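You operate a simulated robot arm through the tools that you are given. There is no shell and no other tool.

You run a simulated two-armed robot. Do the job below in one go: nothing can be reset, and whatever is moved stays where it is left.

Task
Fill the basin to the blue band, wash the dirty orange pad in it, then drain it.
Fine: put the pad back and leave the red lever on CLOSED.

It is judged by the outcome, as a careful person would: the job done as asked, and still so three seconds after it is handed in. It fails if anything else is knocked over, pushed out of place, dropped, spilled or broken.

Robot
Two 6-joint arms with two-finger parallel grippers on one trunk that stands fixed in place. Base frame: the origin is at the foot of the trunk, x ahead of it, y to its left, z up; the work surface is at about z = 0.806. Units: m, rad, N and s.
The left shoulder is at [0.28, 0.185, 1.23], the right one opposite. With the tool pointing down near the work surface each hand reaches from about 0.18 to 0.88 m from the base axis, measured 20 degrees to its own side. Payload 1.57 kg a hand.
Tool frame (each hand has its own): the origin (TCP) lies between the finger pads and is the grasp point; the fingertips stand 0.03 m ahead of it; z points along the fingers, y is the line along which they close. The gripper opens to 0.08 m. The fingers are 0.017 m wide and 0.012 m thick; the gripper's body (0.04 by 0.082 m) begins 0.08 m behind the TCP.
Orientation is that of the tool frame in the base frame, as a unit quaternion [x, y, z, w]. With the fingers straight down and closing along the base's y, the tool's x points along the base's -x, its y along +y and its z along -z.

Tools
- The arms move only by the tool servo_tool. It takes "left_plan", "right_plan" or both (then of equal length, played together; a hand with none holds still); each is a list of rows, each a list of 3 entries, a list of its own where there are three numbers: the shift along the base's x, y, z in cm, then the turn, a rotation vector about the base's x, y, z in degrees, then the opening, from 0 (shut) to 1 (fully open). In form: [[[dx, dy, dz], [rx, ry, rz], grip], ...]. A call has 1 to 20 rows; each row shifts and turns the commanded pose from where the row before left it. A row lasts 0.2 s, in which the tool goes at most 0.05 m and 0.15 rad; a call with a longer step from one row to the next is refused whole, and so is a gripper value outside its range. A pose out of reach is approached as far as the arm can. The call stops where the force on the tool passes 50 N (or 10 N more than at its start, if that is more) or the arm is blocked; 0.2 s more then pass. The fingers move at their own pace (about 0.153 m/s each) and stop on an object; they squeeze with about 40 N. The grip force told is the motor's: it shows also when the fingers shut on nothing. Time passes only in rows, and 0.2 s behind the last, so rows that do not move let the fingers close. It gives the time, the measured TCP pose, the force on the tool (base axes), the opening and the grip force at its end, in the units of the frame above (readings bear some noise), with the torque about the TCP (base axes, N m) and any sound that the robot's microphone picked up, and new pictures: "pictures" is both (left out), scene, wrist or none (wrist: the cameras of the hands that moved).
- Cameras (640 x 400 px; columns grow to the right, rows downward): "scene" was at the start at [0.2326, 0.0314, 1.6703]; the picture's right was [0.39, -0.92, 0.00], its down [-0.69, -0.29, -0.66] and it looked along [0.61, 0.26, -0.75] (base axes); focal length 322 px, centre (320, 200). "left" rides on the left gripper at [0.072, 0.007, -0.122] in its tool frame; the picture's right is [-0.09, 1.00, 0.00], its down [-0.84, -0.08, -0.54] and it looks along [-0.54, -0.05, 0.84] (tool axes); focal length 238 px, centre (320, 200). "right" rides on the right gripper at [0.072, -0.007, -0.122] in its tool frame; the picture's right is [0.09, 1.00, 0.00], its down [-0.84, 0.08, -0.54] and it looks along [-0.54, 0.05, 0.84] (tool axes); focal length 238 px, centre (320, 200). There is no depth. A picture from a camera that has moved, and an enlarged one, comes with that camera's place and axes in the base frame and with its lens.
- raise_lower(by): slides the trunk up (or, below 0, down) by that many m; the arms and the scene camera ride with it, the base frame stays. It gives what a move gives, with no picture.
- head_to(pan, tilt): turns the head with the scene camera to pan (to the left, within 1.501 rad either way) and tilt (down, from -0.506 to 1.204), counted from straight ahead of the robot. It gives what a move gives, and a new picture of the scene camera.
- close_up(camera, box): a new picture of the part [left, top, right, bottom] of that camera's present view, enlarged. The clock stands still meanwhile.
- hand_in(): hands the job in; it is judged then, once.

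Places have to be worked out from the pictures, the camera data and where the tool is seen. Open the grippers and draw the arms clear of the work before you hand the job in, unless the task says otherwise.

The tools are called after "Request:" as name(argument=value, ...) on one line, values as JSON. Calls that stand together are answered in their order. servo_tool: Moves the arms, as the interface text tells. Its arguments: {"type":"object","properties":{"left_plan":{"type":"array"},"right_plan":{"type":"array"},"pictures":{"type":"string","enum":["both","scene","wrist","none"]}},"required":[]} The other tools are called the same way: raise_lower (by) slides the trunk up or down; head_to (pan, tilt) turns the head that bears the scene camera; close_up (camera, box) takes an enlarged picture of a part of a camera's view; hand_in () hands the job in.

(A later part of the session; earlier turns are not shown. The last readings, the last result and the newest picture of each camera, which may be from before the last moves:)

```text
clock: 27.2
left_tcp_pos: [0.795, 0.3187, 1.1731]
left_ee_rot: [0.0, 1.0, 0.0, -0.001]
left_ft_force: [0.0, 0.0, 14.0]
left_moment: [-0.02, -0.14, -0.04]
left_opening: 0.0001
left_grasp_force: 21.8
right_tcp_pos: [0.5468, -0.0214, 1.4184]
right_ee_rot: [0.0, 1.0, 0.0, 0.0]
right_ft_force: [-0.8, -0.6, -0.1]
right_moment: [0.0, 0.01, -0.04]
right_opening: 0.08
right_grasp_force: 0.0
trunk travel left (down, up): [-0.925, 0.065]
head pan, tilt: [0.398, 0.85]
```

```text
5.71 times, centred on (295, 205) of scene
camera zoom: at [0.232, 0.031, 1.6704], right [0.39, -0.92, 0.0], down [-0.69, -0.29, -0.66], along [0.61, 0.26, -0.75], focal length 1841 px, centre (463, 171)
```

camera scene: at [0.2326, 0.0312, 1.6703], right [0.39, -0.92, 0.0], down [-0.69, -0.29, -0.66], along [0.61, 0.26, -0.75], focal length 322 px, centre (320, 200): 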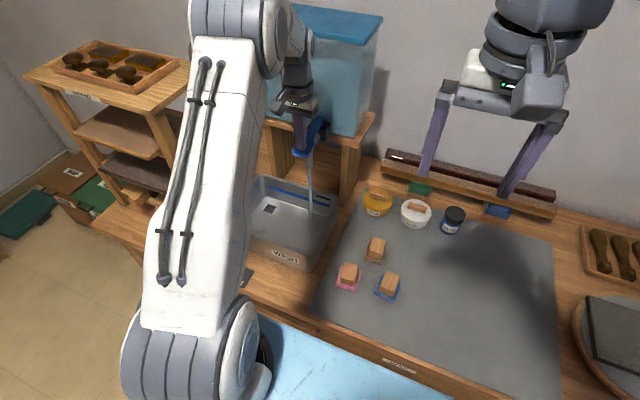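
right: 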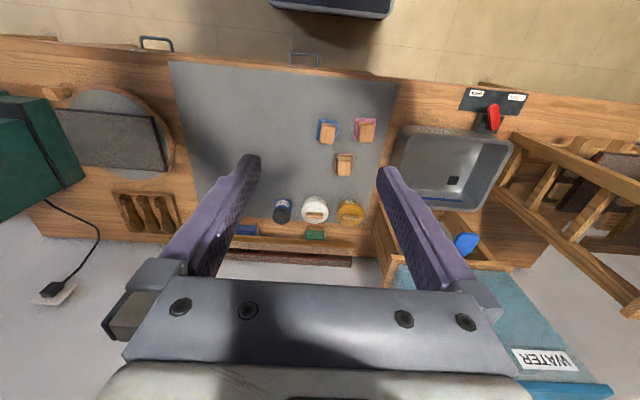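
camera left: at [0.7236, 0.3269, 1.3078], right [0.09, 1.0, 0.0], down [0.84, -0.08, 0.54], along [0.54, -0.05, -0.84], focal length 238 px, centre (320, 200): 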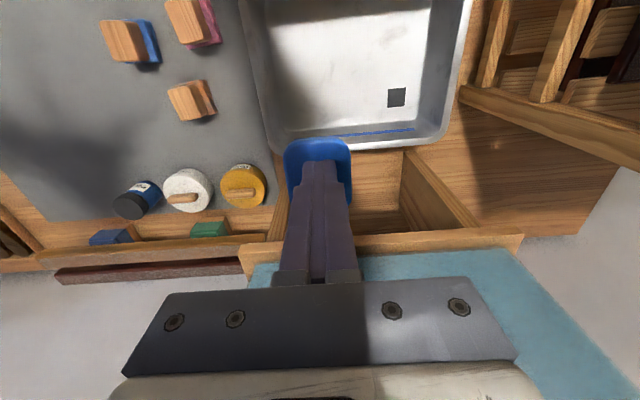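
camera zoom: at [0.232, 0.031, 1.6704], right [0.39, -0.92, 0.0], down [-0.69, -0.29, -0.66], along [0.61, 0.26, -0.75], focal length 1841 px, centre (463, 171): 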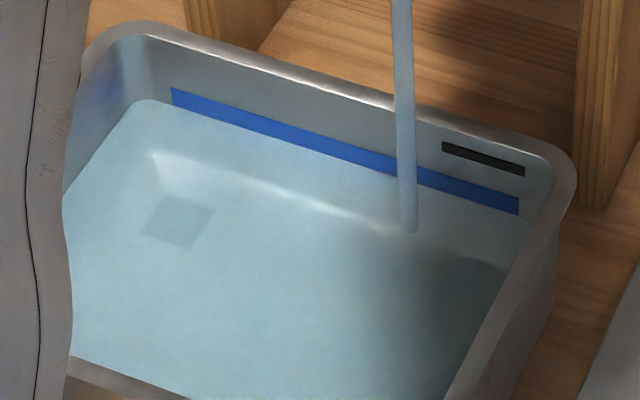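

The water is just at the band's lower edge. I'll hold about 1.2 s more to reach mid-band, then release the paddle.

Request:
servo_tool(left_plan=[[[0, 0, 0], [0, 0, 0], 0.0], [[0, 0, 0], [0, 0, 0], 0.0], [[0, 0, 0], [0, 0, 0], 0.0], [[0, 0, 0], [0, 0, 0], 0.0], [[0, 0, 0], [0, 0, 0], 0.0], [[0, 0, 0], [0, 0, 0], 0.0], [[0, 0, 2.5], [0, 0, 0], 0.0], [[0, 0, 2], [0, 0, 0], 0.0]], pictures="scene")

Request:
close_up(camera="scene", box=[245, 170, 345, 240])

Request:
close_up(camera="scene", box=[230, 80, 400, 200])

```text
clock: 29.0
left_tcp_pos: [0.7947, 0.3185, 1.2145]
left_ee_rot: [0.001, 1.0, 0.0, -0.001]
left_ft_force: [1.3, 0.1, -0.2]
left_moment: [-0.05, 0.0, -0.01]
left_opening: 0.0
left_grasp_force: 20.8
right_tcp_pos: [0.5466, -0.0205, 1.4181]
right_ee_rot: [0.0, 1.0, -0.001, 0.0]
right_ft_force: [0.7, 0.5, 0.0]
right_moment: [-0.01, -0.03, -0.01]
right_opening: 0.0803
right_grasp_force: 0.1
trunk travel left (down, up): [-0.925, 0.065]
head pan, tilt: [0.398, 0.85]
camera scene: at [0.2325, 0.0312, 1.6702], right [0.39, -0.92, 0.0], down [-0.69, -0.29, -0.66], along [0.61, 0.26, -0.75], focal length 322 px, centre (320, 200)
```

scene: 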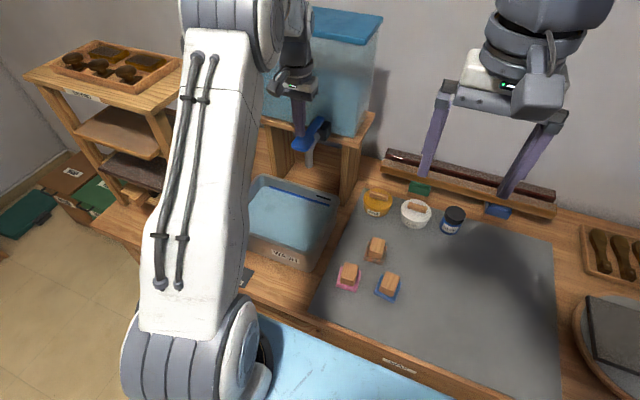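

```text
5.71 times, centred on (295, 205) of scene
camera zoom: at [0.2325, 0.0312, 1.6702], right [0.39, -0.92, 0.0], down [-0.69, -0.29, -0.66], along [0.61, 0.26, -0.75], focal length 1841 px, centre (463, 171)
```

zoom: 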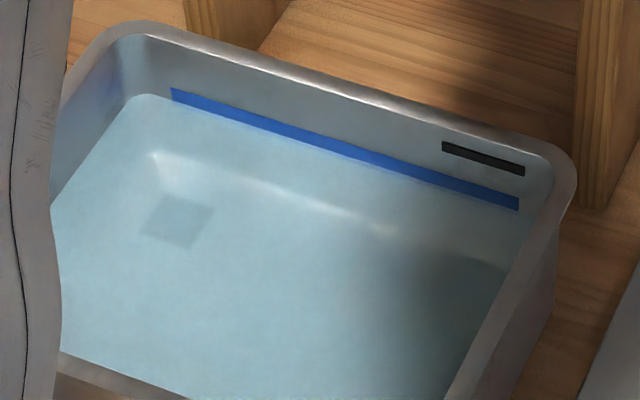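

```text
3.33 times, centred on (315, 140) of scene
camera zoom: at [0.2325, 0.0312, 1.6702], right [0.39, -0.92, 0.0], down [-0.69, -0.29, -0.66], along [0.61, 0.26, -0.75], focal length 1074 px, centre (337, 400)
```

zoom: 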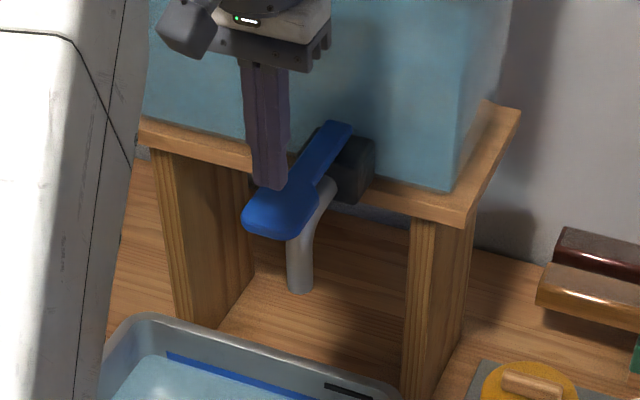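

The tap self-closed and the water sits within the blue band. Now I'll back the left hand off the tap and take it over the orange pad, moving the right arm out of the way to the right.

Request:
servo_tool(left_plan=[[[0, 0, 3], [0, 0, 0], 0.0], [[-3, 0, 2], [0, 0, 0], 0.0], [[-4, 0, 0], [0, 0, 0], 0.3], [[-4, 0, 0], [0, 0, 0], 0.6], [[-2, -3, 0], [0, 0, 0], 1.0], [[0, -4, 0], [0, 0, 0], 1.0], [[0, -4, 0], [0, 0, 0], 1.0], [[0, -4, -2], [0, 0, 0], 1.0], [[0, -4, -4], [0, 0, 0], 1.0], [[0, -4, -4], [0, 0, 0], 1.0]], right_plan=[[[-1, -3, 0], [0, 0, 0], 1.0], [[-1, -3, 0], [0, 0, 0], 1.0], [[-1, -3, 0], [0, 0, 0], 1.0], [[-1, -3, 0], [0, 0, 0], 1.0], [[0, -3, 0], [0, 0, 0], 1.0], [[0, -3, 0], [0, 0, 0], 1.0], [[0, -3, 0], [0, 0, 0], 1.0], [[0, -3, 0], [0, 0, 0], 1.0], [[0, 0, 0], [0, 0, 0], 1.0], [[0, 0, 0], [0, 0, 0], 1.0]], pictures="both")

Request:
close_up(camera="left", box=[240, 120, 400, 240])

Request:
close_up(camera="scene", box=[245, 170, 345, 240])

```text
refused: row 9 steps farther than a row can; nothing moved
```

```text
3.33 times, centred on (320, 180) of left
camera zoom: at [0.7236, 0.3267, 1.3394], right [0.09, 1.0, 0.0], down [0.84, -0.08, 0.54], along [0.54, -0.05, -0.84], focal length 794 px, centre (320, 267)
```

zoom: 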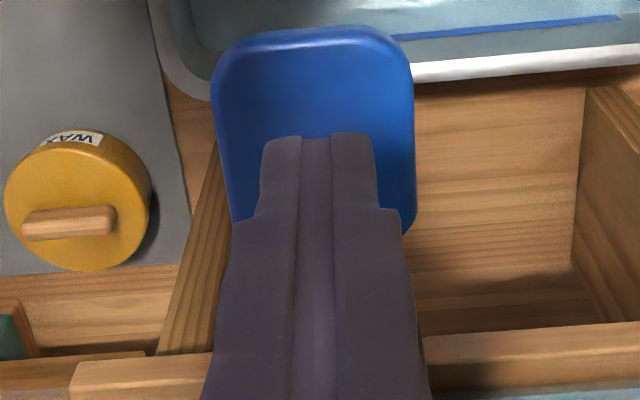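

```text
5.71 times, centred on (295, 205) of scene
camera zoom: at [0.2325, 0.0312, 1.6702], right [0.39, -0.92, 0.0], down [-0.69, -0.29, -0.66], along [0.61, 0.26, -0.75], focal length 1841 px, centre (463, 171)
```

zoom: 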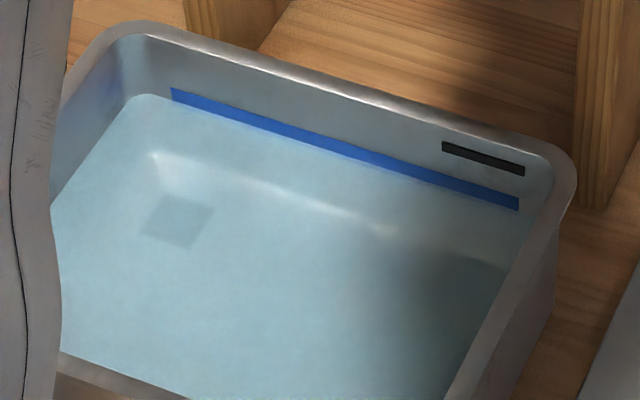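

One step was too long (combined 5.7 cm), so the call was refused. I'll send it again with smaller diagonal steps.

Request:
servo_tool(left_plan=[[[0, 0, 3], [0, 0, 0], 0.0], [[-3, 0, 2], [0, 0, 0], 0.0], [[-4, 0, 0], [0, 0, 0], 0.3], [[-4, 0, 0], [0, 0, 0], 0.6], [[-2, -3, 0], [0, 0, 0], 1.0], [[0, -4, 0], [0, 0, 0], 1.0], [[0, -4, -1], [0, 0, 0], 1.0], [[0, -4, -2.5], [0, 0, 0], 1.0], [[0, -4, -2.5], [0, 0, 0], 1.0], [[0, -4, -2.5], [0, 0, 0], 1.0], [[0, -1, -2], [0, 0, 0], 1.0]], right_plan=[[[-1, -3, 0], [0, 0, 0], 1.0], [[-1, -3, 0], [0, 0, 0], 1.0], [[-1, -3, 0], [0, 0, 0], 1.0], [[-1, -3, 0], [0, 0, 0], 1.0], [[0, -3, 0], [0, 0, 0], 1.0], [[0, -3, 0], [0, 0, 0], 1.0], [[0, -3, 0], [0, 0, 0], 1.0], [[0, -3, 0], [0, 0, 0], 1.0], [[0, 0, 0], [0, 0, 0], 1.0], [[0, 0, 0], [0, 0, 0], 1.0], [[0, 0, 0], [0, 0, 0], 1.0]], pictures="both")

Request:
close_up(camera="left", box=[240, 100, 400, 220])

```text
clock: 31.4
left_tcp_pos: [0.6673, 0.0788, 1.1594]
left_ee_rot: [0.001, 1.0, -0.001, 0.0]
left_ft_force: [-0.2, 0.3, 0.0]
left_moment: [0.01, 0.01, 0.0]
left_opening: 0.0798
left_grasp_force: 0.1
right_tcp_pos: [0.5052, -0.2623, 1.417]
right_ee_rot: [0.0, 1.0, 0.0, 0.0]
right_ft_force: [0.0, -0.7, 0.0]
right_moment: [0.03, -0.01, 0.04]
right_opening: 0.0799
right_grasp_force: 0.0
trunk travel left (down, up): [-0.925, 0.065]
head pan, tilt: [0.398, 0.85]
camera scene: at [0.2327, 0.031, 1.6703], right [0.39, -0.92, 0.0], down [-0.69, -0.29, -0.66], along [0.61, 0.26, -0.75], focal length 322 px, centre (320, 200)
camera right: at [0.4327, -0.2689, 1.5398], right [-0.09, 1.0, 0.0], down [0.84, 0.08, 0.54], along [0.54, 0.05, -0.84], focal length 238 px, centre (320, 200)
camera left: at [0.5954, 0.0862, 1.283], right [0.09, 1.0, 0.0], down [0.84, -0.08, 0.54], along [0.54, -0.05, -0.84], focal length 238 px, centre (320, 200)
```

scene: 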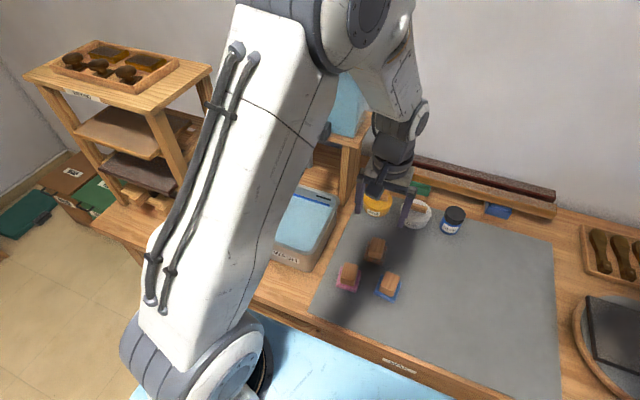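
right: 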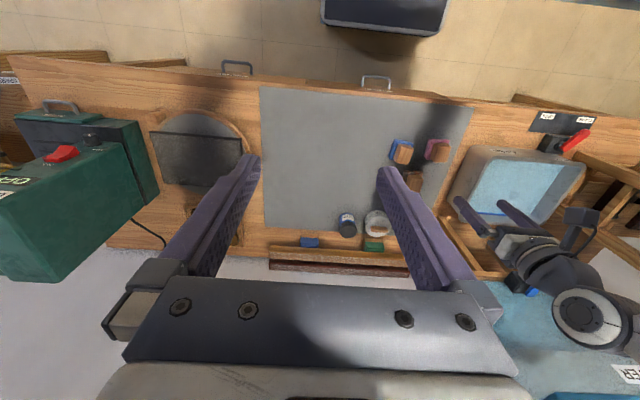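
left: 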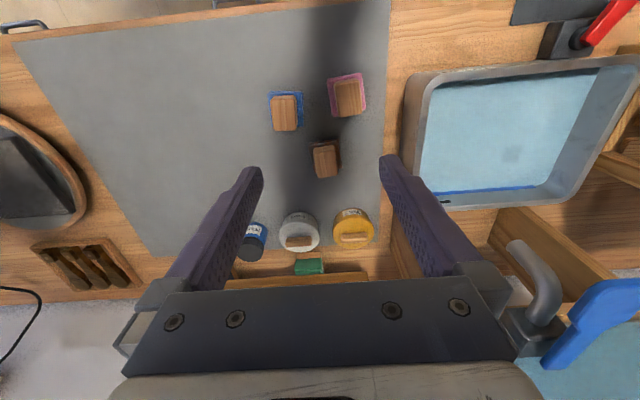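

```text
3.33 times, centred on (320, 160) of left
camera zoom: at [0.5954, 0.0862, 1.283], right [0.09, 1.0, 0.0], down [0.84, -0.08, 0.54], along [0.54, -0.05, -0.84], focal length 794 px, centre (320, 333)
```

zoom: 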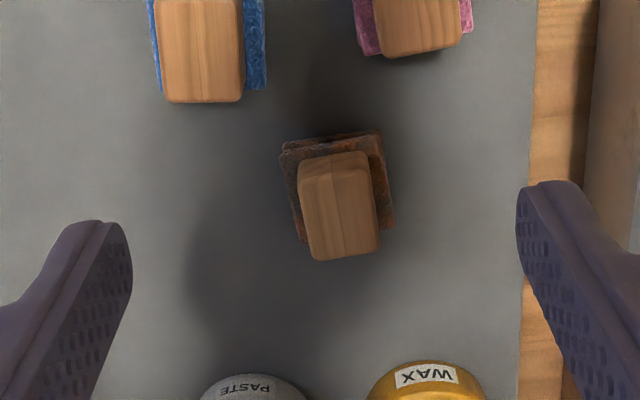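

The orange pad's centre is near (0.787,0.081) with a yaw of about +4°. The water still looks right. I'll descend above it for a closer measurement.

Request:
servo_tool(left_plan=[[[3, 0, -2], [0, 0, 2], 1.0], [[3, 0.1, -2.5], [0, 0, 2], 1.0], [[2.5, 0.1, -3], [0, 0, 0], 1.0], [[2, 0, -3], [0, 0, 0], 1.0], [[0, 0, -3], [0, 0, 0], 1.0], [[0, 0, -2.5], [0, 0, 0], 1.0], [[0, 0, 0], [0, 0, 0], 1.0]], pictures="both")

Request:
close_up(camera="left", box=[240, 100, 400, 220])

Request:
close_up(camera="scene", box=[320, 170, 440, 290])

```text
clock: 33.0
left_tcp_pos: [0.7711, 0.0798, 0.9979]
left_ee_rot: [-0.035, 0.999, 0.0, 0.0]
left_ft_force: [0.1, -0.1, 0.4]
left_moment: [0.02, 0.04, -0.01]
left_opening: 0.08
left_grasp_force: 0.2
right_tcp_pos: [0.505, -0.2606, 1.4179]
right_ee_rot: [0.0, 1.0, 0.0, 0.0]
right_ft_force: [-0.3, 0.4, 0.9]
right_moment: [0.02, -0.01, 0.02]
right_opening: 0.0801
right_grasp_force: 0.2
trunk travel left (down, up): [-0.925, 0.065]
head pan, tilt: [0.398, 0.85]
camera scene: at [0.2328, 0.0312, 1.6703], right [0.39, -0.92, 0.0], down [-0.69, -0.29, -0.66], along [0.61, 0.26, -0.75], focal length 322 px, centre (320, 200)
camera left: at [0.6999, 0.0833, 1.1209], right [0.02, 1.0, 0.0], down [0.84, -0.02, 0.54], along [0.54, -0.01, -0.84], focal length 238 px, centre (320, 200)
```

scene: 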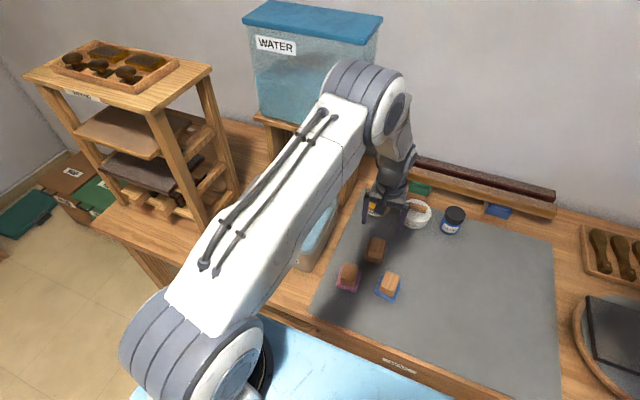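
left: 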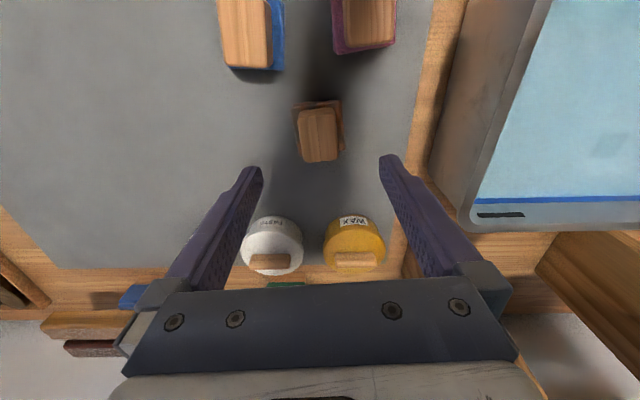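

```text
3.33 times, centred on (320, 160) of left
camera zoom: at [0.6999, 0.0833, 1.1209], right [0.02, 1.0, 0.0], down [0.84, -0.02, 0.54], along [0.54, -0.01, -0.84], focal length 794 px, centre (320, 333)
```

zoom: 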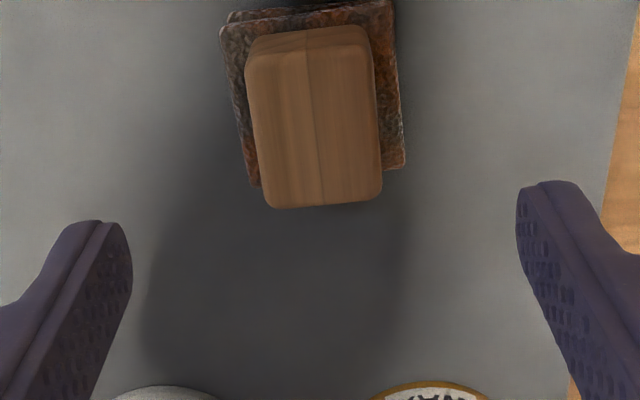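

```text
3.33 times, centred on (380, 230) of scene
camera zoom: at [0.2328, 0.0312, 1.6703], right [0.39, -0.92, 0.0], down [-0.69, -0.29, -0.66], along [0.61, 0.26, -0.75], focal length 1074 px, centre (120, 100)
```

zoom: 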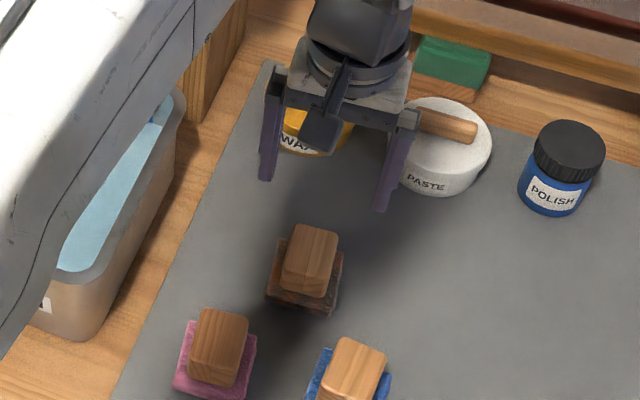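

The handle is about 3.7×5 cm with its top at z≈0.863, centred near (0.787,0.0815). I'll descend around it with the fingers open.

Request:
servo_tool(left_plan=[[[1.6, 0.2, -3], [0, 0, 1.5], 1.0], [[0, 0, -4], [0, 0, 0], 1.0], [[0, 0, -3], [0, 0, 0], 1.0], [[0, 0, -2], [0, 0, 0], 1.0], [[0, 0, 0], [0, 0, 0], 1.0]], pictures="both")

Request:
close_up(camera="left", box=[240, 100, 400, 220])

Request:
close_up(camera="scene", box=[320, 170, 440, 290])

```text
clock: 34.2
left_tcp_pos: [0.7856, 0.0854, 0.8817]
left_ee_rot: [-0.048, 0.999, 0.0, 0.0]
left_ft_force: [0.2, 0.0, -0.1]
left_moment: [-0.01, -0.02, -0.04]
left_opening: 0.08
left_grasp_force: 0.1
right_tcp_pos: [0.5062, -0.2613, 1.4177]
right_ee_rot: [0.0, 1.0, 0.001, 0.0]
right_ft_force: [-0.2, 1.2, 0.2]
right_moment: [0.03, -0.01, 0.03]
right_opening: 0.0798
right_grasp_force: 0.0
trunk travel left (down, up): [-0.925, 0.065]
head pan, tilt: [0.398, 0.85]
camera scene: at [0.2328, 0.0312, 1.6703], right [0.39, -0.92, 0.0], down [-0.69, -0.29, -0.66], along [0.61, 0.26, -0.75], focal length 322 px, centre (320, 200)
camera left: at [0.713, 0.0858, 1.004], right [0.0, 1.0, 0.0], down [0.84, 0.0, 0.54], along [0.54, 0.0, -0.84], focal length 238 px, centre (320, 200)
```

scene: 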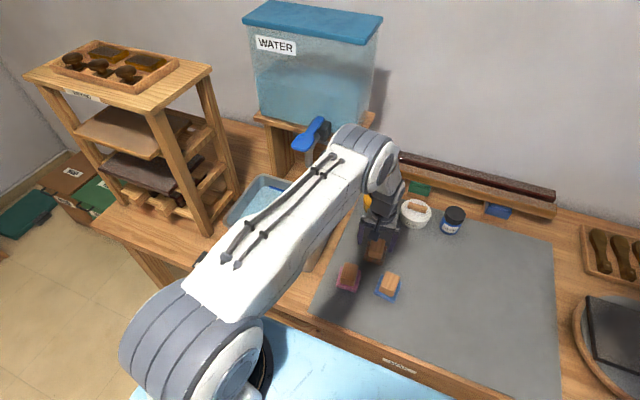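
left: 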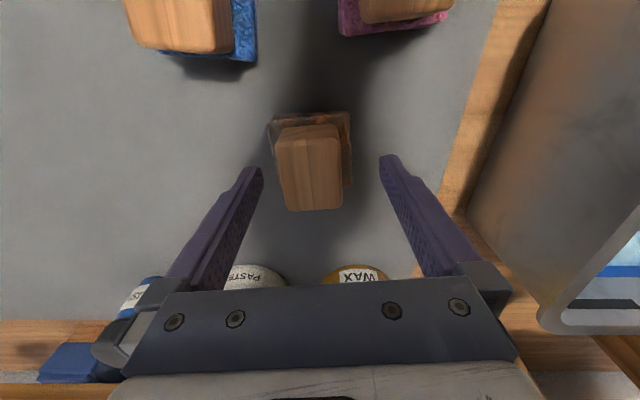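

```text
3.33 times, centred on (320, 160) of left
camera zoom: at [0.713, 0.0858, 1.004], right [0.0, 1.0, 0.0], down [0.84, 0.0, 0.54], along [0.54, 0.0, -0.84], focal length 794 px, centre (320, 333)
```

zoom: 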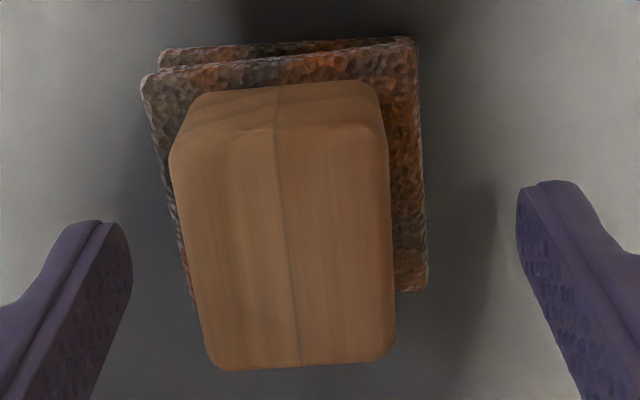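

```text
3.33 times, centred on (380, 230) of scene
camera zoom: at [0.2328, 0.0312, 1.6703], right [0.39, -0.92, 0.0], down [-0.69, -0.29, -0.66], along [0.61, 0.26, -0.75], focal length 1074 px, centre (120, 100)
```

zoom: 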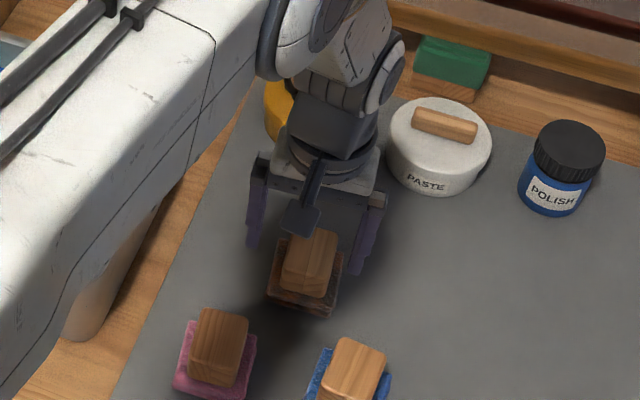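

The handle's centre is about 0.45 cm to the -y side of the finger midline, with slightly less yaw. I'll correct, lower the last 1.7 cm, and grip.

Request:
servo_tool(left_plan=[[[0, -0.45, -0.8], [0, 0, -2], 1.0], [[0, 0, -0.9], [0, 0, 0], 1.0], [[0, 0, 0], [0, 0, 0], 1.0]], pictures="wrist")

```text
clock: 35.0
left_tcp_pos: [0.7844, 0.0785, 0.865]
left_ee_rot: [-0.03, 1.0, 0.0, 0.0]
left_ft_force: [0.4, -0.8, 0.8]
left_moment: [-0.04, -0.01, 0.01]
left_opening: 0.08
left_grasp_force: 0.1
right_tcp_pos: [0.5045, -0.262, 1.4188]
right_ee_rot: [0.0, 1.0, 0.0, 0.0]
right_ft_force: [-0.6, -0.8, -0.4]
right_moment: [0.04, 0.01, 0.0]
right_opening: 0.0801
right_grasp_force: 0.2
trunk travel left (down, up): [-0.925, 0.065]
head pan, tilt: [0.398, 0.85]
camera left: at [0.7124, 0.0824, 0.9871], right [0.03, 1.0, 0.0], down [0.84, -0.03, 0.54], along [0.54, -0.02, -0.84], focal length 238 px, centre (320, 200)
```

left: 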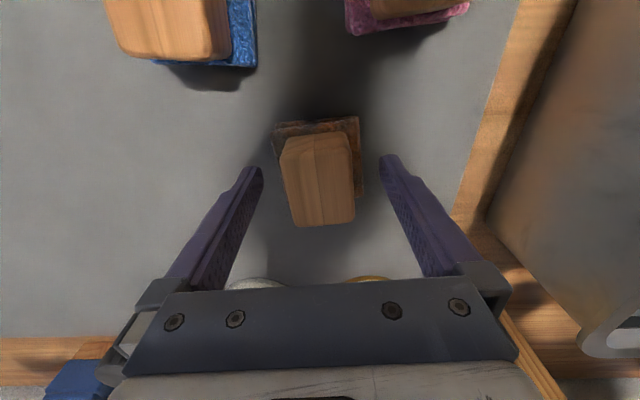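

Centred now. I'll close on the handle and note the place for putting it back (TCP 0.785, 0.079, 0.865).

Request:
servo_tool(left_plan=[[[0, 0, 0], [0, 0, 0], 0.6], [[0, 0, 0], [0, 0, 0], 0.3], [[0, 0, 0], [0, 0, 0], 0.2], [[0, 0, 0], [0, 0, 0], 0.2], [[0, 0, 0], [0, 0, 0], 0.2]], pictures="both")

Request:
close_up(camera="left", box=[240, 100, 400, 220])

```text
clock: 36.2
left_tcp_pos: [0.7841, 0.0785, 0.8641]
left_ee_rot: [-0.03, 1.0, 0.0, -0.001]
left_ft_force: [0.5, -0.9, 0.4]
left_moment: [0.02, -0.02, 0.01]
left_opening: 0.041
left_grasp_force: 40.4
right_tcp_pos: [0.5054, -0.2621, 1.4187]
right_ee_rot: [0.0, 1.0, -0.001, 0.0]
right_ft_force: [0.2, 0.4, 0.3]
right_moment: [0.0, 0.03, 0.01]
right_opening: 0.0799
right_grasp_force: 0.0
trunk travel left (down, up): [-0.925, 0.065]
head pan, tilt: [0.398, 0.85]
camera scene: at [0.2326, 0.0312, 1.6703], right [0.39, -0.92, 0.0], down [-0.69, -0.29, -0.66], along [0.61, 0.26, -0.75], focal length 322 px, centre (320, 200)
camera left: at [0.7122, 0.0824, 0.9872], right [0.03, 1.0, 0.0], down [0.84, -0.03, 0.54], along [0.54, -0.02, -0.84], focal length 238 px, centre (320, 200)
```

scene: 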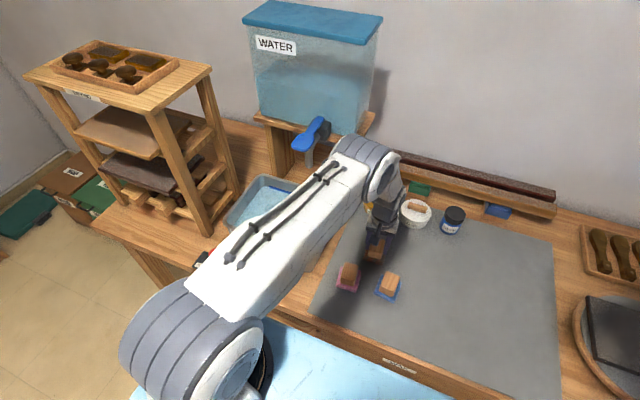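
left: 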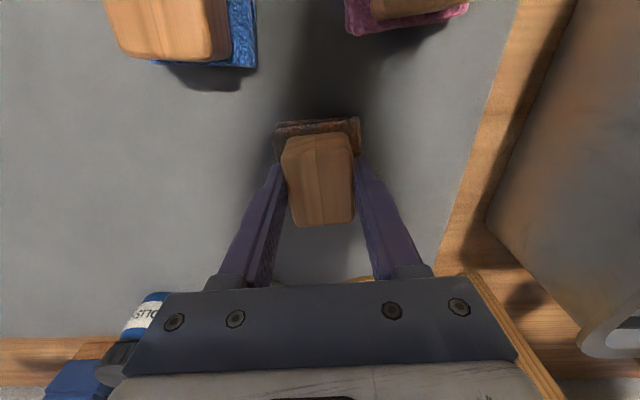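

```text
3.33 times, centred on (320, 160) of left
camera zoom: at [0.7122, 0.0824, 0.9872], right [0.03, 1.0, 0.0], down [0.84, -0.03, 0.54], along [0.54, -0.02, -0.84], focal length 794 px, centre (320, 333)
```

zoom: 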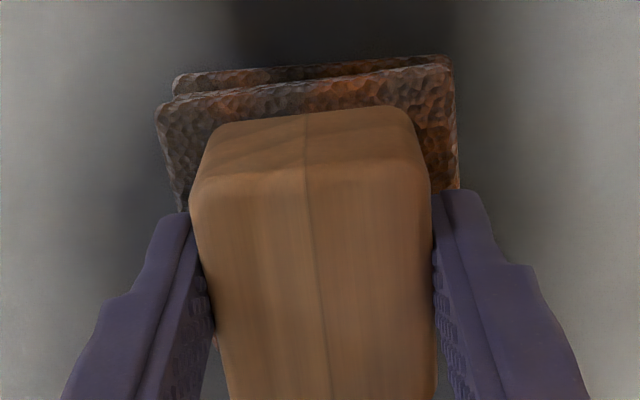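

Firm grip (0.041 opening, 40 N). I'll lift, swing in front of the tap paddle (which overhangs the basin from x≈0.78), and come in over the left half of the basin.

Request:
servo_tool(left_plan=[[[0, 0, 2], [0, 0, 0], 0.2], [[0, 0, 4], [0, 0, 0], 0.2], [[0, 0, 4.5], [0, 0, 0], 0.2], [[0, 0, 4.5], [0, 0, 0], 0.2], [[-3, 1, 2.5], [0, 0, 0], 0.2], [[-4, 2, 0], [0, 0, 0], 0.2], [[-4, 2, 0], [0, 0, 0], 0.2], [[-1.5, 4, 0], [0, 0, 0], 0.2], [[0, 4.5, 0], [0, 0, 0], 0.2]], pictures="both")

```text
clock: 38.2
left_tcp_pos: [0.6624, 0.2109, 1.0407]
left_ee_rot: [-0.03, 1.0, 0.0, 0.0]
left_ft_force: [0.2, 0.2, 0.4]
left_moment: [0.0, -0.02, 0.0]
left_opening: 0.016
left_grasp_force: 0.0
right_tcp_pos: [0.5054, -0.2618, 1.418]
right_ee_rot: [0.001, 1.0, -0.001, 0.0]
right_ft_force: [0.3, -0.7, -0.4]
right_moment: [-0.02, 0.02, 0.01]
right_opening: 0.0799
right_grasp_force: 0.0
trunk travel left (down, up): [-0.925, 0.065]
head pan, tilt: [0.398, 0.85]
camera scene: at [0.2326, 0.0314, 1.6703], right [0.39, -0.92, 0.0], down [-0.69, -0.29, -0.66], along [0.61, 0.26, -0.75], focal length 322 px, centre (320, 200)
camera left: at [0.5906, 0.2142, 1.1628], right [0.03, 1.0, 0.0], down [0.84, -0.03, 0.54], along [0.54, -0.02, -0.84], focal length 238 px, centre (320, 200)
```

scene: 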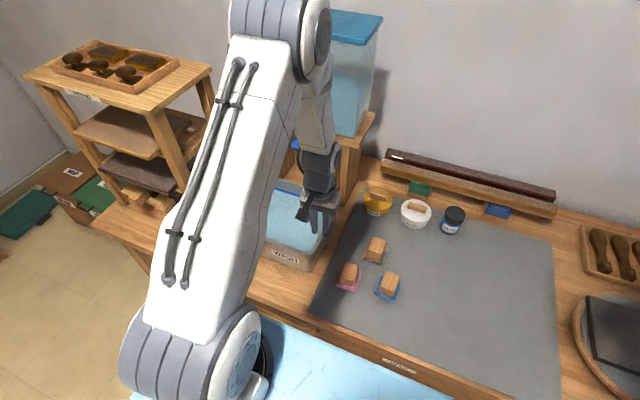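
left: 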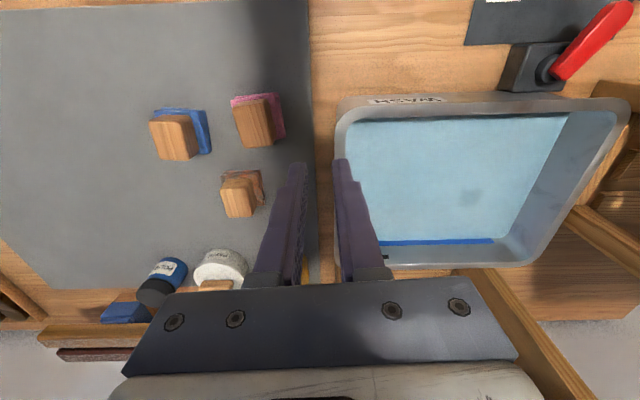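

The grip slipped off on lifting, and the pad is still on the mat. I'll look closely at it to see whether it moved and how tall the handle really is.

Request:
close_up(camera="scene", box=[330, 220, 420, 310])

Request:
close_up(camera="left", box=[130, 80, 300, 230])

```text
4.44 times, centred on (375, 265) of scene
camera zoom: at [0.2326, 0.0314, 1.6703], right [0.39, -0.92, 0.0], down [-0.69, -0.29, -0.66], along [0.61, 0.26, -0.75], focal length 1432 px, centre (76, -89)
```

zoom: 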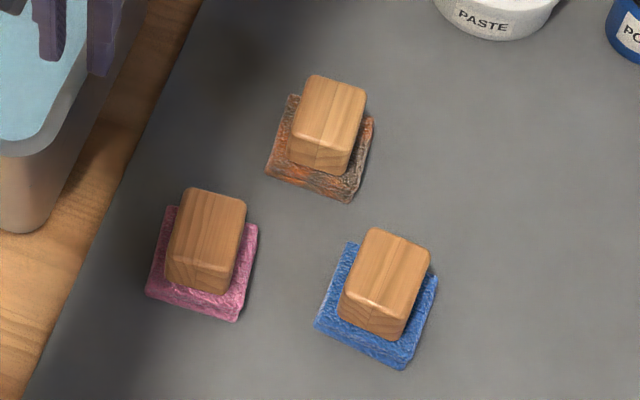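

```text
2.67 times, centred on (215, 155) of left
camera zoom: at [0.5906, 0.2142, 1.1628], right [0.03, 1.0, 0.0], down [0.84, -0.03, 0.54], along [0.54, -0.02, -0.84], focal length 636 px, centre (600, 320)
```

zoom: 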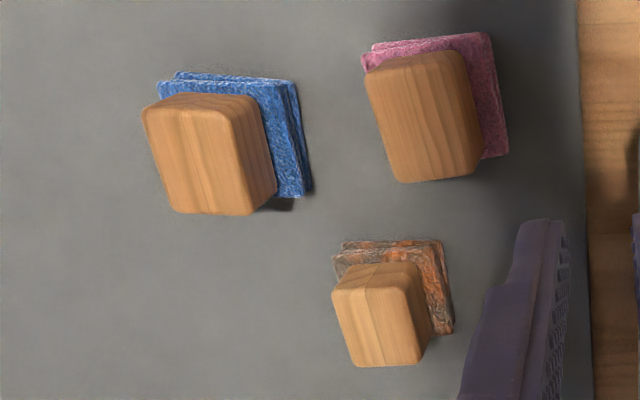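

The pad barely moved: its centre is still about (0.786,0.081), with the handle top at z≈0.86. The fingers must have caught only the rounded upper part. I'll return above it and this time go deeper, feeling for the pad's top.

Request:
servo_tool(left_plan=[[[0, -4.5, 0], [0, 0, 0], 0.6], [[1.5, -4, 0], [0, 0, 0], 1.0], [[4, -2, 0], [0, 0, 0], 1.0], [[4, -2, 0], [0, 0, 0], 1.0], [[3, -1, -2.5], [0, 0, 0], 1.0], [[0, 0, -4.5], [0, 0, 0], 1.0], [[0, 0, -4.5], [0, 0, 0], 1.0], [[0, 0, 0], [0, 0, 0], 1.0]], pictures="both")

Request:
close_up(camera="left", box=[240, 100, 400, 220])

```text
clock: 40.0
left_tcp_pos: [0.7911, 0.0771, 0.9235]
left_ee_rot: [-0.031, 1.0, 0.0, 0.0]
left_ft_force: [-0.3, -0.8, 0.2]
left_moment: [0.01, -0.02, -0.01]
left_opening: 0.0801
left_grasp_force: 0.0
right_tcp_pos: [0.5057, -0.2615, 1.4177]
right_ee_rot: [0.0, 1.0, 0.0, 0.0]
right_ft_force: [0.5, 0.1, -0.2]
right_moment: [0.0, 0.06, 0.03]
right_opening: 0.0802
right_grasp_force: 0.0
trunk travel left (down, up): [-0.925, 0.065]
head pan, tilt: [0.398, 0.85]
camera scene: at [0.2329, 0.0312, 1.6703], right [0.39, -0.92, 0.0], down [-0.69, -0.29, -0.66], along [0.61, 0.26, -0.75], focal length 322 px, centre (320, 200)
camera left: at [0.7186, 0.081, 1.0469], right [0.03, 1.0, 0.0], down [0.84, -0.03, 0.54], along [0.54, -0.02, -0.84], focal length 238 px, centre (320, 200)
```

scene: 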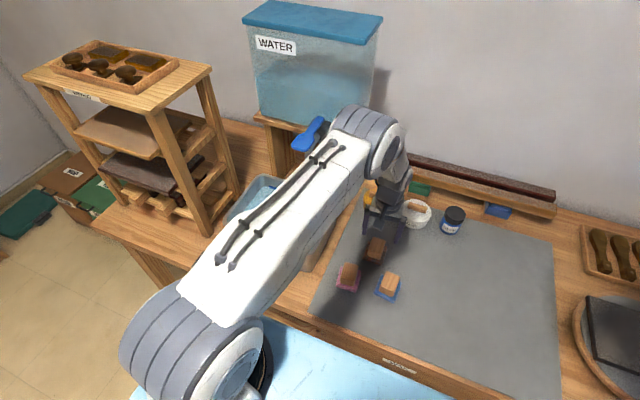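
left: 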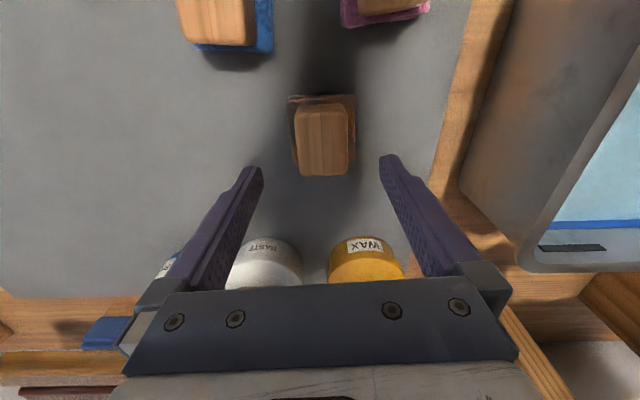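

```text
3.33 times, centred on (320, 160) of left
camera zoom: at [0.7186, 0.081, 1.0469], right [0.03, 1.0, 0.0], down [0.84, -0.03, 0.54], along [0.54, -0.02, -0.84], focal length 794 px, centre (320, 333)
```

zoom: 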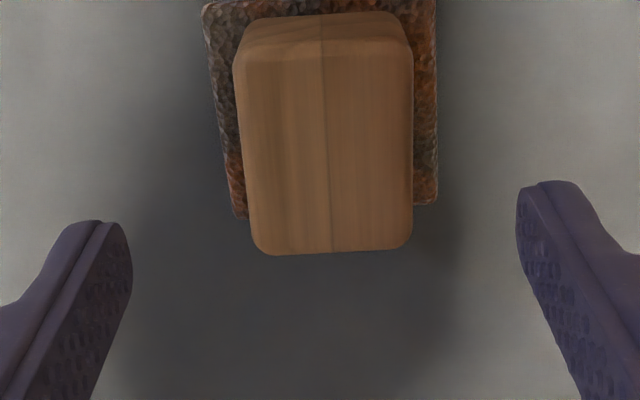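

The pad is now square to the gripper and centred. I'll descend with the opening narrowed to 0.65 so the fingertips would rest on the pad's top, then check.

Request:
servo_tool(left_plan=[[[0, 0, -2.5], [0, 0, 0], 1.0], [[0, 0.05, -2.0], [0, 0, 0], 0.65], [[0, 0, -0.8], [0, 0, 0], 0.65], [[0, 0, -0.5], [0, 0, 0], 0.65], [[0, 0, -0.3], [0, 0, 0], 0.65]], pictures="wrist")

Request:
close_up(camera="left", box=[240, 100, 400, 220])

```text
clock: 41.2
left_tcp_pos: [0.7872, 0.0775, 0.8629]
left_ee_rot: [-0.03, 1.0, 0.0, 0.0]
left_ft_force: [0.4, -0.2, 0.7]
left_moment: [-0.01, -0.02, 0.0]
left_opening: 0.0518
left_grasp_force: 0.0
right_tcp_pos: [0.5047, -0.261, 1.4181]
right_ee_rot: [0.0, 1.0, 0.001, 0.001]
right_ft_force: [-0.7, -0.6, -0.5]
right_moment: [-0.01, -0.02, -0.02]
right_opening: 0.0799
right_grasp_force: 0.1
trunk travel left (down, up): [-0.925, 0.065]
head pan, tilt: [0.398, 0.85]
camera left: at [0.7147, 0.0816, 0.9857], right [0.03, 1.0, 0.0], down [0.84, -0.03, 0.54], along [0.54, -0.02, -0.84], focal length 238 px, centre (320, 200)
```

left: 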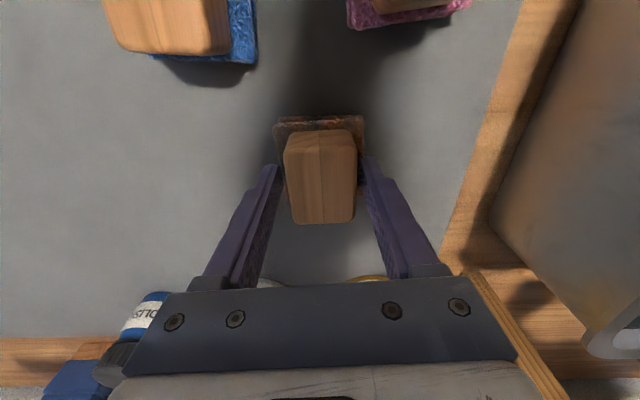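

```text
3.33 times, centred on (320, 160) of left
camera zoom: at [0.7147, 0.0816, 0.9857], right [0.03, 1.0, 0.0], down [0.84, -0.03, 0.54], along [0.54, -0.02, -0.84], focal length 794 px, centre (320, 333)
```

zoom: 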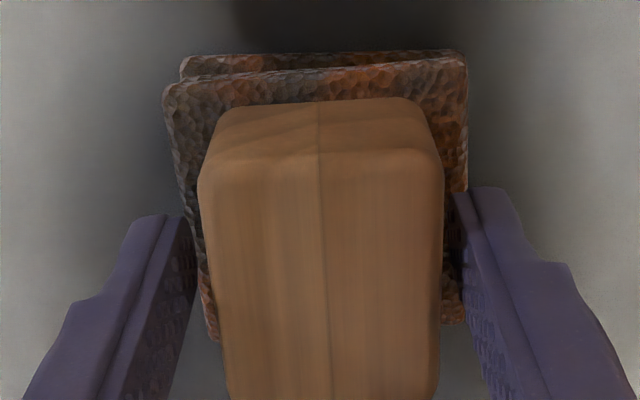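

The fingers flank the handle symmetrically. I'll continue down in 2–3 mm steps until they touch the pad top or reach about z 0.853.

Request:
servo_tool(left_plan=[[[0, 0, -0.3], [0, 0, 0], 0.65], [[0, 0, -0.3], [0, 0, 0], 0.65], [[0, 0, 0], [0, 0, 0], 0.65]], pictures="none")

```text
clock: 42.0
left_tcp_pos: [0.7863, 0.0777, 0.8565]
left_ee_rot: [-0.03, 1.0, 0.001, 0.0]
left_ft_force: [0.0, 0.1, -0.7]
left_moment: [0.0, 0.04, 0.02]
left_opening: 0.0519
left_grasp_force: 0.1
right_tcp_pos: [0.5053, -0.2614, 1.417]
right_ee_rot: [-0.001, 1.0, 0.001, -0.001]
right_ft_force: [0.0, 0.0, -0.9]
right_moment: [0.01, 0.03, -0.01]
right_opening: 0.0799
right_grasp_force: 0.2
trunk travel left (down, up): [-0.925, 0.065]
head pan, tilt: [0.398, 0.85]
```

No contact yet at z 0.8565 (tips 0.8265). A bit lower still.

Request:
servo_tool(left_plan=[[[0, 0, -0.2], [0, 0, 0], 0.65], [[0, 0, -0.2], [0, 0, 0], 0.65], [[0, 0, 0], [0, 0, 0], 0.65]], pictures="none")

Request:
close_up(camera="left", box=[240, 100, 400, 220])

```text
clock: 42.8
left_tcp_pos: [0.7866, 0.0785, 0.8572]
left_ee_rot: [-0.03, 1.0, 0.001, 0.001]
left_ft_force: [-4.6, -1.2, 28.3]
left_moment: [0.07, 0.18, -0.02]
left_opening: 0.052
left_grasp_force: 0.1
right_tcp_pos: [0.5031, -0.2611, 1.4194]
right_ee_rot: [0.001, 1.0, 0.0, 0.001]
right_ft_force: [0.2, 0.2, -0.6]
right_moment: [0.02, -0.02, 0.0]
right_opening: 0.0803
right_grasp_force: 0.1
trunk travel left (down, up): [-0.925, 0.065]
head pan, tilt: [0.398, 0.85]
```

```text
3.33 times, centred on (320, 160) of left
camera zoom: at [0.7145, 0.0818, 0.9794], right [0.03, 1.0, 0.0], down [0.84, -0.03, 0.55], along [0.55, -0.02, -0.84], focal length 794 px, centre (320, 333)
```

zoom: 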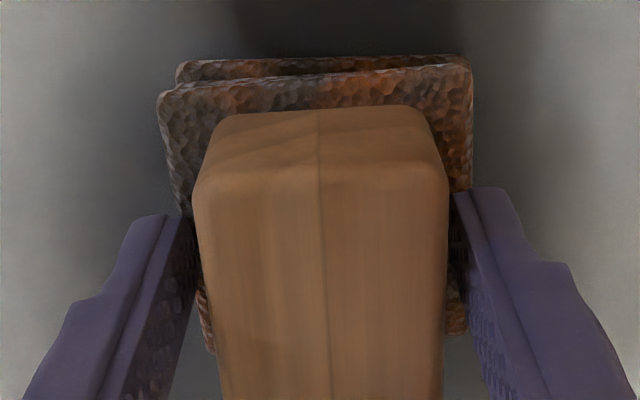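

The fingertips now rest on the pad's top (28 N). I'll ease up 3 mm, close on the handle, then lift slowly by 1 cm and check the grip.

Request:
servo_tool(left_plan=[[[0, 0, 0.35], [0, 0, 0], 0.65], [[0, 0, 0], [0, 0, 0], 0.3], [[0, 0, 0], [0, 0, 0], 0.0], [[0, 0, 0], [0, 0, 0], 0.0], [[0, 0, 0], [0, 0, 0], 0.0], [[0, 0, 0], [0, 0, 0], 0.0]], pictures="none")

Request:
servo_tool(left_plan=[[[0, 0, 0.2], [0, 0, 0], 0.0], [[0, 0, 0.3], [0, 0, 0], 0.0], [[0, 0, 0.5], [0, 0, 0], 0.0], [[0, 0, 0.5], [0, 0, 0], 0.0], [[0, 0, 0.5], [0, 0, 0], 0.0], [[0, 0, 0], [0, 0, 0], 0.0]], pictures="wrist")

```text
clock: 44.2
left_tcp_pos: [0.7859, 0.0779, 0.8572]
left_ee_rot: [-0.031, 1.0, 0.0, -0.001]
left_ft_force: [0.7, 0.0, 0.1]
left_moment: [0.03, 0.0, -0.03]
left_opening: 0.0416
left_grasp_force: 40.1
right_tcp_pos: [0.506, -0.2612, 1.418]
right_ee_rot: [0.0, 1.0, 0.0, 0.0]
right_ft_force: [0.0, 0.0, -0.2]
right_moment: [-0.02, 0.03, 0.02]
right_opening: 0.08
right_grasp_force: 0.0
trunk travel left (down, up): [-0.925, 0.065]
head pan, tilt: [0.398, 0.85]
```

```text
clock: 45.6
left_tcp_pos: [0.7879, 0.0775, 0.8779]
left_ee_rot: [-0.031, 1.0, 0.0, 0.0]
left_ft_force: [0.3, 0.1, -0.5]
left_moment: [0.03, -0.01, 0.0]
left_opening: 0.0412
left_grasp_force: 40.1
right_tcp_pos: [0.5054, -0.2612, 1.4189]
right_ee_rot: [0.0, 1.0, 0.0, 0.0]
right_ft_force: [-0.4, -0.4, -0.6]
right_moment: [0.02, 0.01, -0.03]
right_opening: 0.0803
right_grasp_force: 0.1
trunk travel left (down, up): [-0.925, 0.065]
head pan, tilt: [0.398, 0.85]
camera left: at [0.7146, 0.0819, 1.0003], right [0.03, 1.0, 0.0], down [0.84, -0.03, 0.54], along [0.54, -0.02, -0.84], focal length 238 px, centre (320, 200)
```

left: 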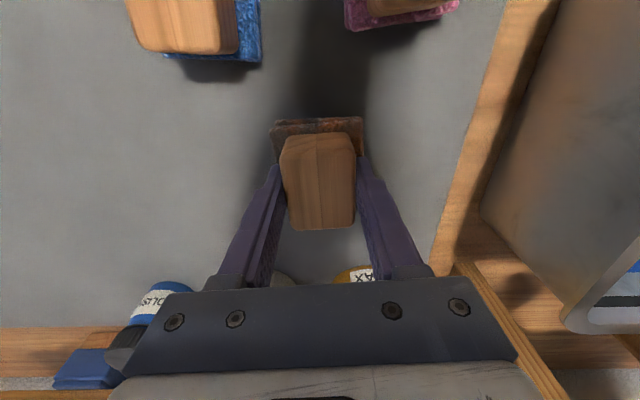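

Opening is still 0.041 at 40 N after a 2 cm rise. I'll zoom to confirm the pad came along.

Request:
close_up(camera="left", box=[240, 100, 400, 220])

Request:
close_up(camera="scene", box=[330, 220, 420, 310])

```text
3.33 times, centred on (320, 160) of left
camera zoom: at [0.7146, 0.0819, 1.0003], right [0.03, 1.0, 0.0], down [0.84, -0.03, 0.54], along [0.54, -0.02, -0.84], focal length 794 px, centre (320, 333)
```

zoom: 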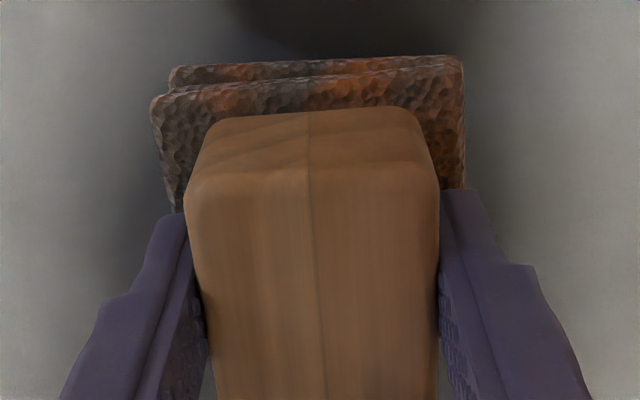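

```text
4.44 times, centred on (375, 265) of scene
camera zoom: at [0.2327, 0.0312, 1.6703], right [0.39, -0.92, 0.0], down [-0.69, -0.29, -0.66], along [0.61, 0.26, -0.75], focal length 1432 px, centre (76, -89)
```

zoom: 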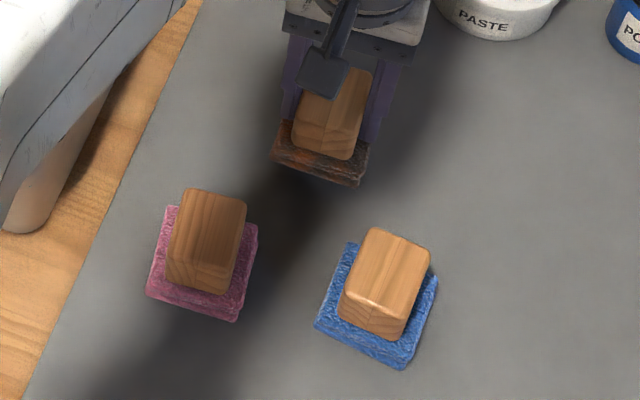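

The pad is lifted. I'll raise it gently and check that it's still held.

Request:
servo_tool(left_plan=[[[0, 0, 1], [0, 0, 0], 0.0], [[0, 0, 1.5], [0, 0, 0], 0.0], [[0, 0, 2], [0, 0, 0], 0.0], [[0, 0, 2], [0, 0, 0], 0.0], [[0, 0, 2], [0, 0, 0], 0.0], [[0, 0, 2], [0, 0, 0], 0.0], [[-1, 0, 2], [0, 0, 0], 0.0], [[-2, 0, 2], [0, 0, 0], 0.0], [[-2, 0.5, 1.5], [0, 0, 0], 0.0], [[-2.5, 0.5, 0], [0, 0, 0], 0.0], [[-2.5, 1, 0], [0, 0, 0], 0.0], [[-2, 2, 0], [0, 0, 0], 0.0], [[-1, 2.5, 0], [0, 0, 0], 0.0]], pictures="both")

```text
clock: 48.4
left_tcp_pos: [0.6556, 0.1419, 1.0372]
left_ee_rot: [-0.031, 1.0, 0.001, 0.001]
left_ft_force: [0.4, -0.2, -1.0]
left_moment: [-0.02, 0.0, -0.03]
left_opening: 0.0413
left_grasp_force: 39.8
right_tcp_pos: [0.5052, -0.2608, 1.4175]
right_ee_rot: [0.001, 1.0, 0.0, 0.0]
right_ft_force: [0.7, -0.6, 0.4]
right_moment: [-0.03, 0.01, 0.03]
right_opening: 0.0801
right_grasp_force: 0.0
trunk travel left (down, up): [-0.925, 0.065]
head pan, tilt: [0.398, 0.85]
camera scene: at [0.2327, 0.0312, 1.6703], right [0.39, -0.92, 0.0], down [-0.69, -0.29, -0.66], along [0.61, 0.26, -0.75], focal length 322 px, centre (320, 200)
camera left: at [0.5837, 0.1453, 1.16], right [0.03, 1.0, 0.0], down [0.84, -0.03, 0.54], along [0.54, -0.02, -0.84], focal length 238 px, centre (320, 200)
```

scene: 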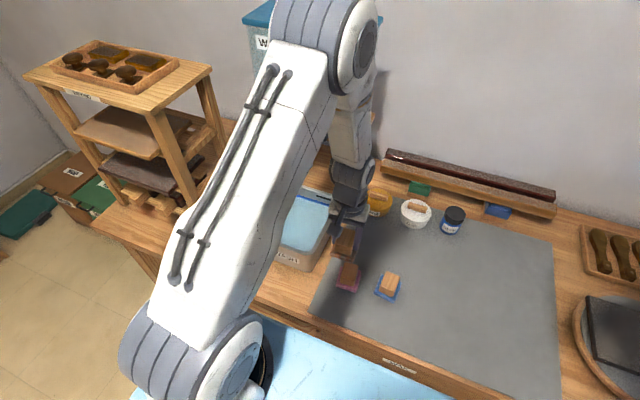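
left: 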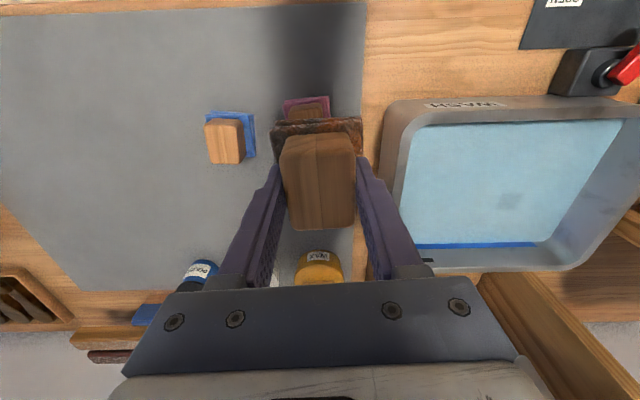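

The pad is held securely. Now I'll move across to above the basin's left-centre, (0.735, 0.42).

Request:
servo_tool(left_plan=[[[0, 3, 0], [0, 0, 0], 0.0], [[0, 3, 0], [0, 0, 0], 0.0], [[0, 3, 0], [0, 0, 0], 0.0], [[0, 3, 0], [0, 0, 0], 0.0], [[0, 3, 0], [0, 0, 0], 0.0], [[0, 3, 0], [0, 0, 0], 0.0], [[0.5, 3, 0], [0, 0, 0], 0.0], [[1.5, 2.5, 0], [0, 0, 0], 0.0], [[2, 2.3, 0], [0, 0, 0], 0.0], [[2, 2, 0], [0, 0, 0], 0.0], [[2, 0, 0], [0, 0, 0], 0.0], [[0, 0, 0], [0, 0, 0], 0.0]], pictures="both")

```text
clock: 51.0
left_tcp_pos: [0.7379, 0.4217, 1.038]
left_ee_rot: [-0.031, 1.0, 0.0, -0.001]
left_ft_force: [0.4, 0.3, -0.5]
left_moment: [-0.01, 0.02, 0.03]
left_opening: 0.0412
left_grasp_force: 39.6
right_tcp_pos: [0.5049, -0.2601, 1.4179]
right_ee_rot: [0.001, 1.0, 0.0, 0.0]
right_ft_force: [-0.3, 0.3, -0.6]
right_moment: [0.0, -0.01, -0.01]
right_opening: 0.08
right_grasp_force: 0.0
trunk travel left (down, up): [-0.925, 0.065]
head pan, tilt: [0.398, 0.85]
camera scene: at [0.2328, 0.0312, 1.6703], right [0.39, -0.92, 0.0], down [-0.69, -0.29, -0.66], along [0.61, 0.26, -0.75], focal length 322 px, centre (320, 200)
camera left: at [0.6657, 0.425, 1.16], right [0.03, 1.0, 0.0], down [0.84, -0.03, 0.54], along [0.54, -0.02, -0.84], focal length 238 px, centre (320, 200)
```

scene: 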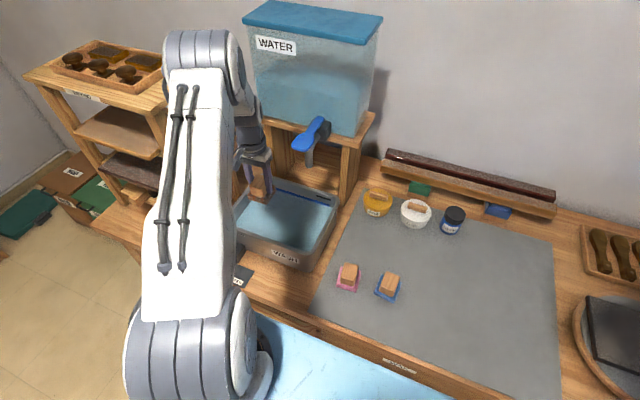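
left: 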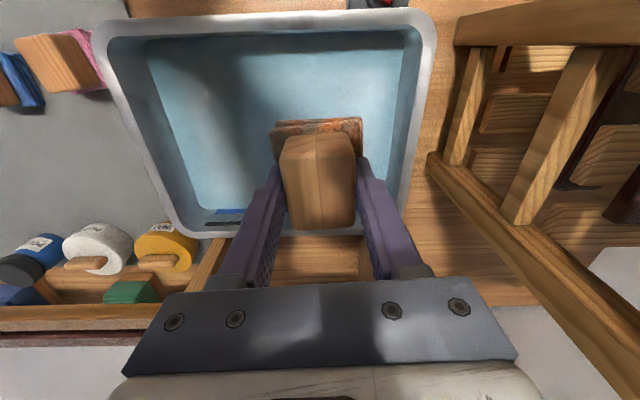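

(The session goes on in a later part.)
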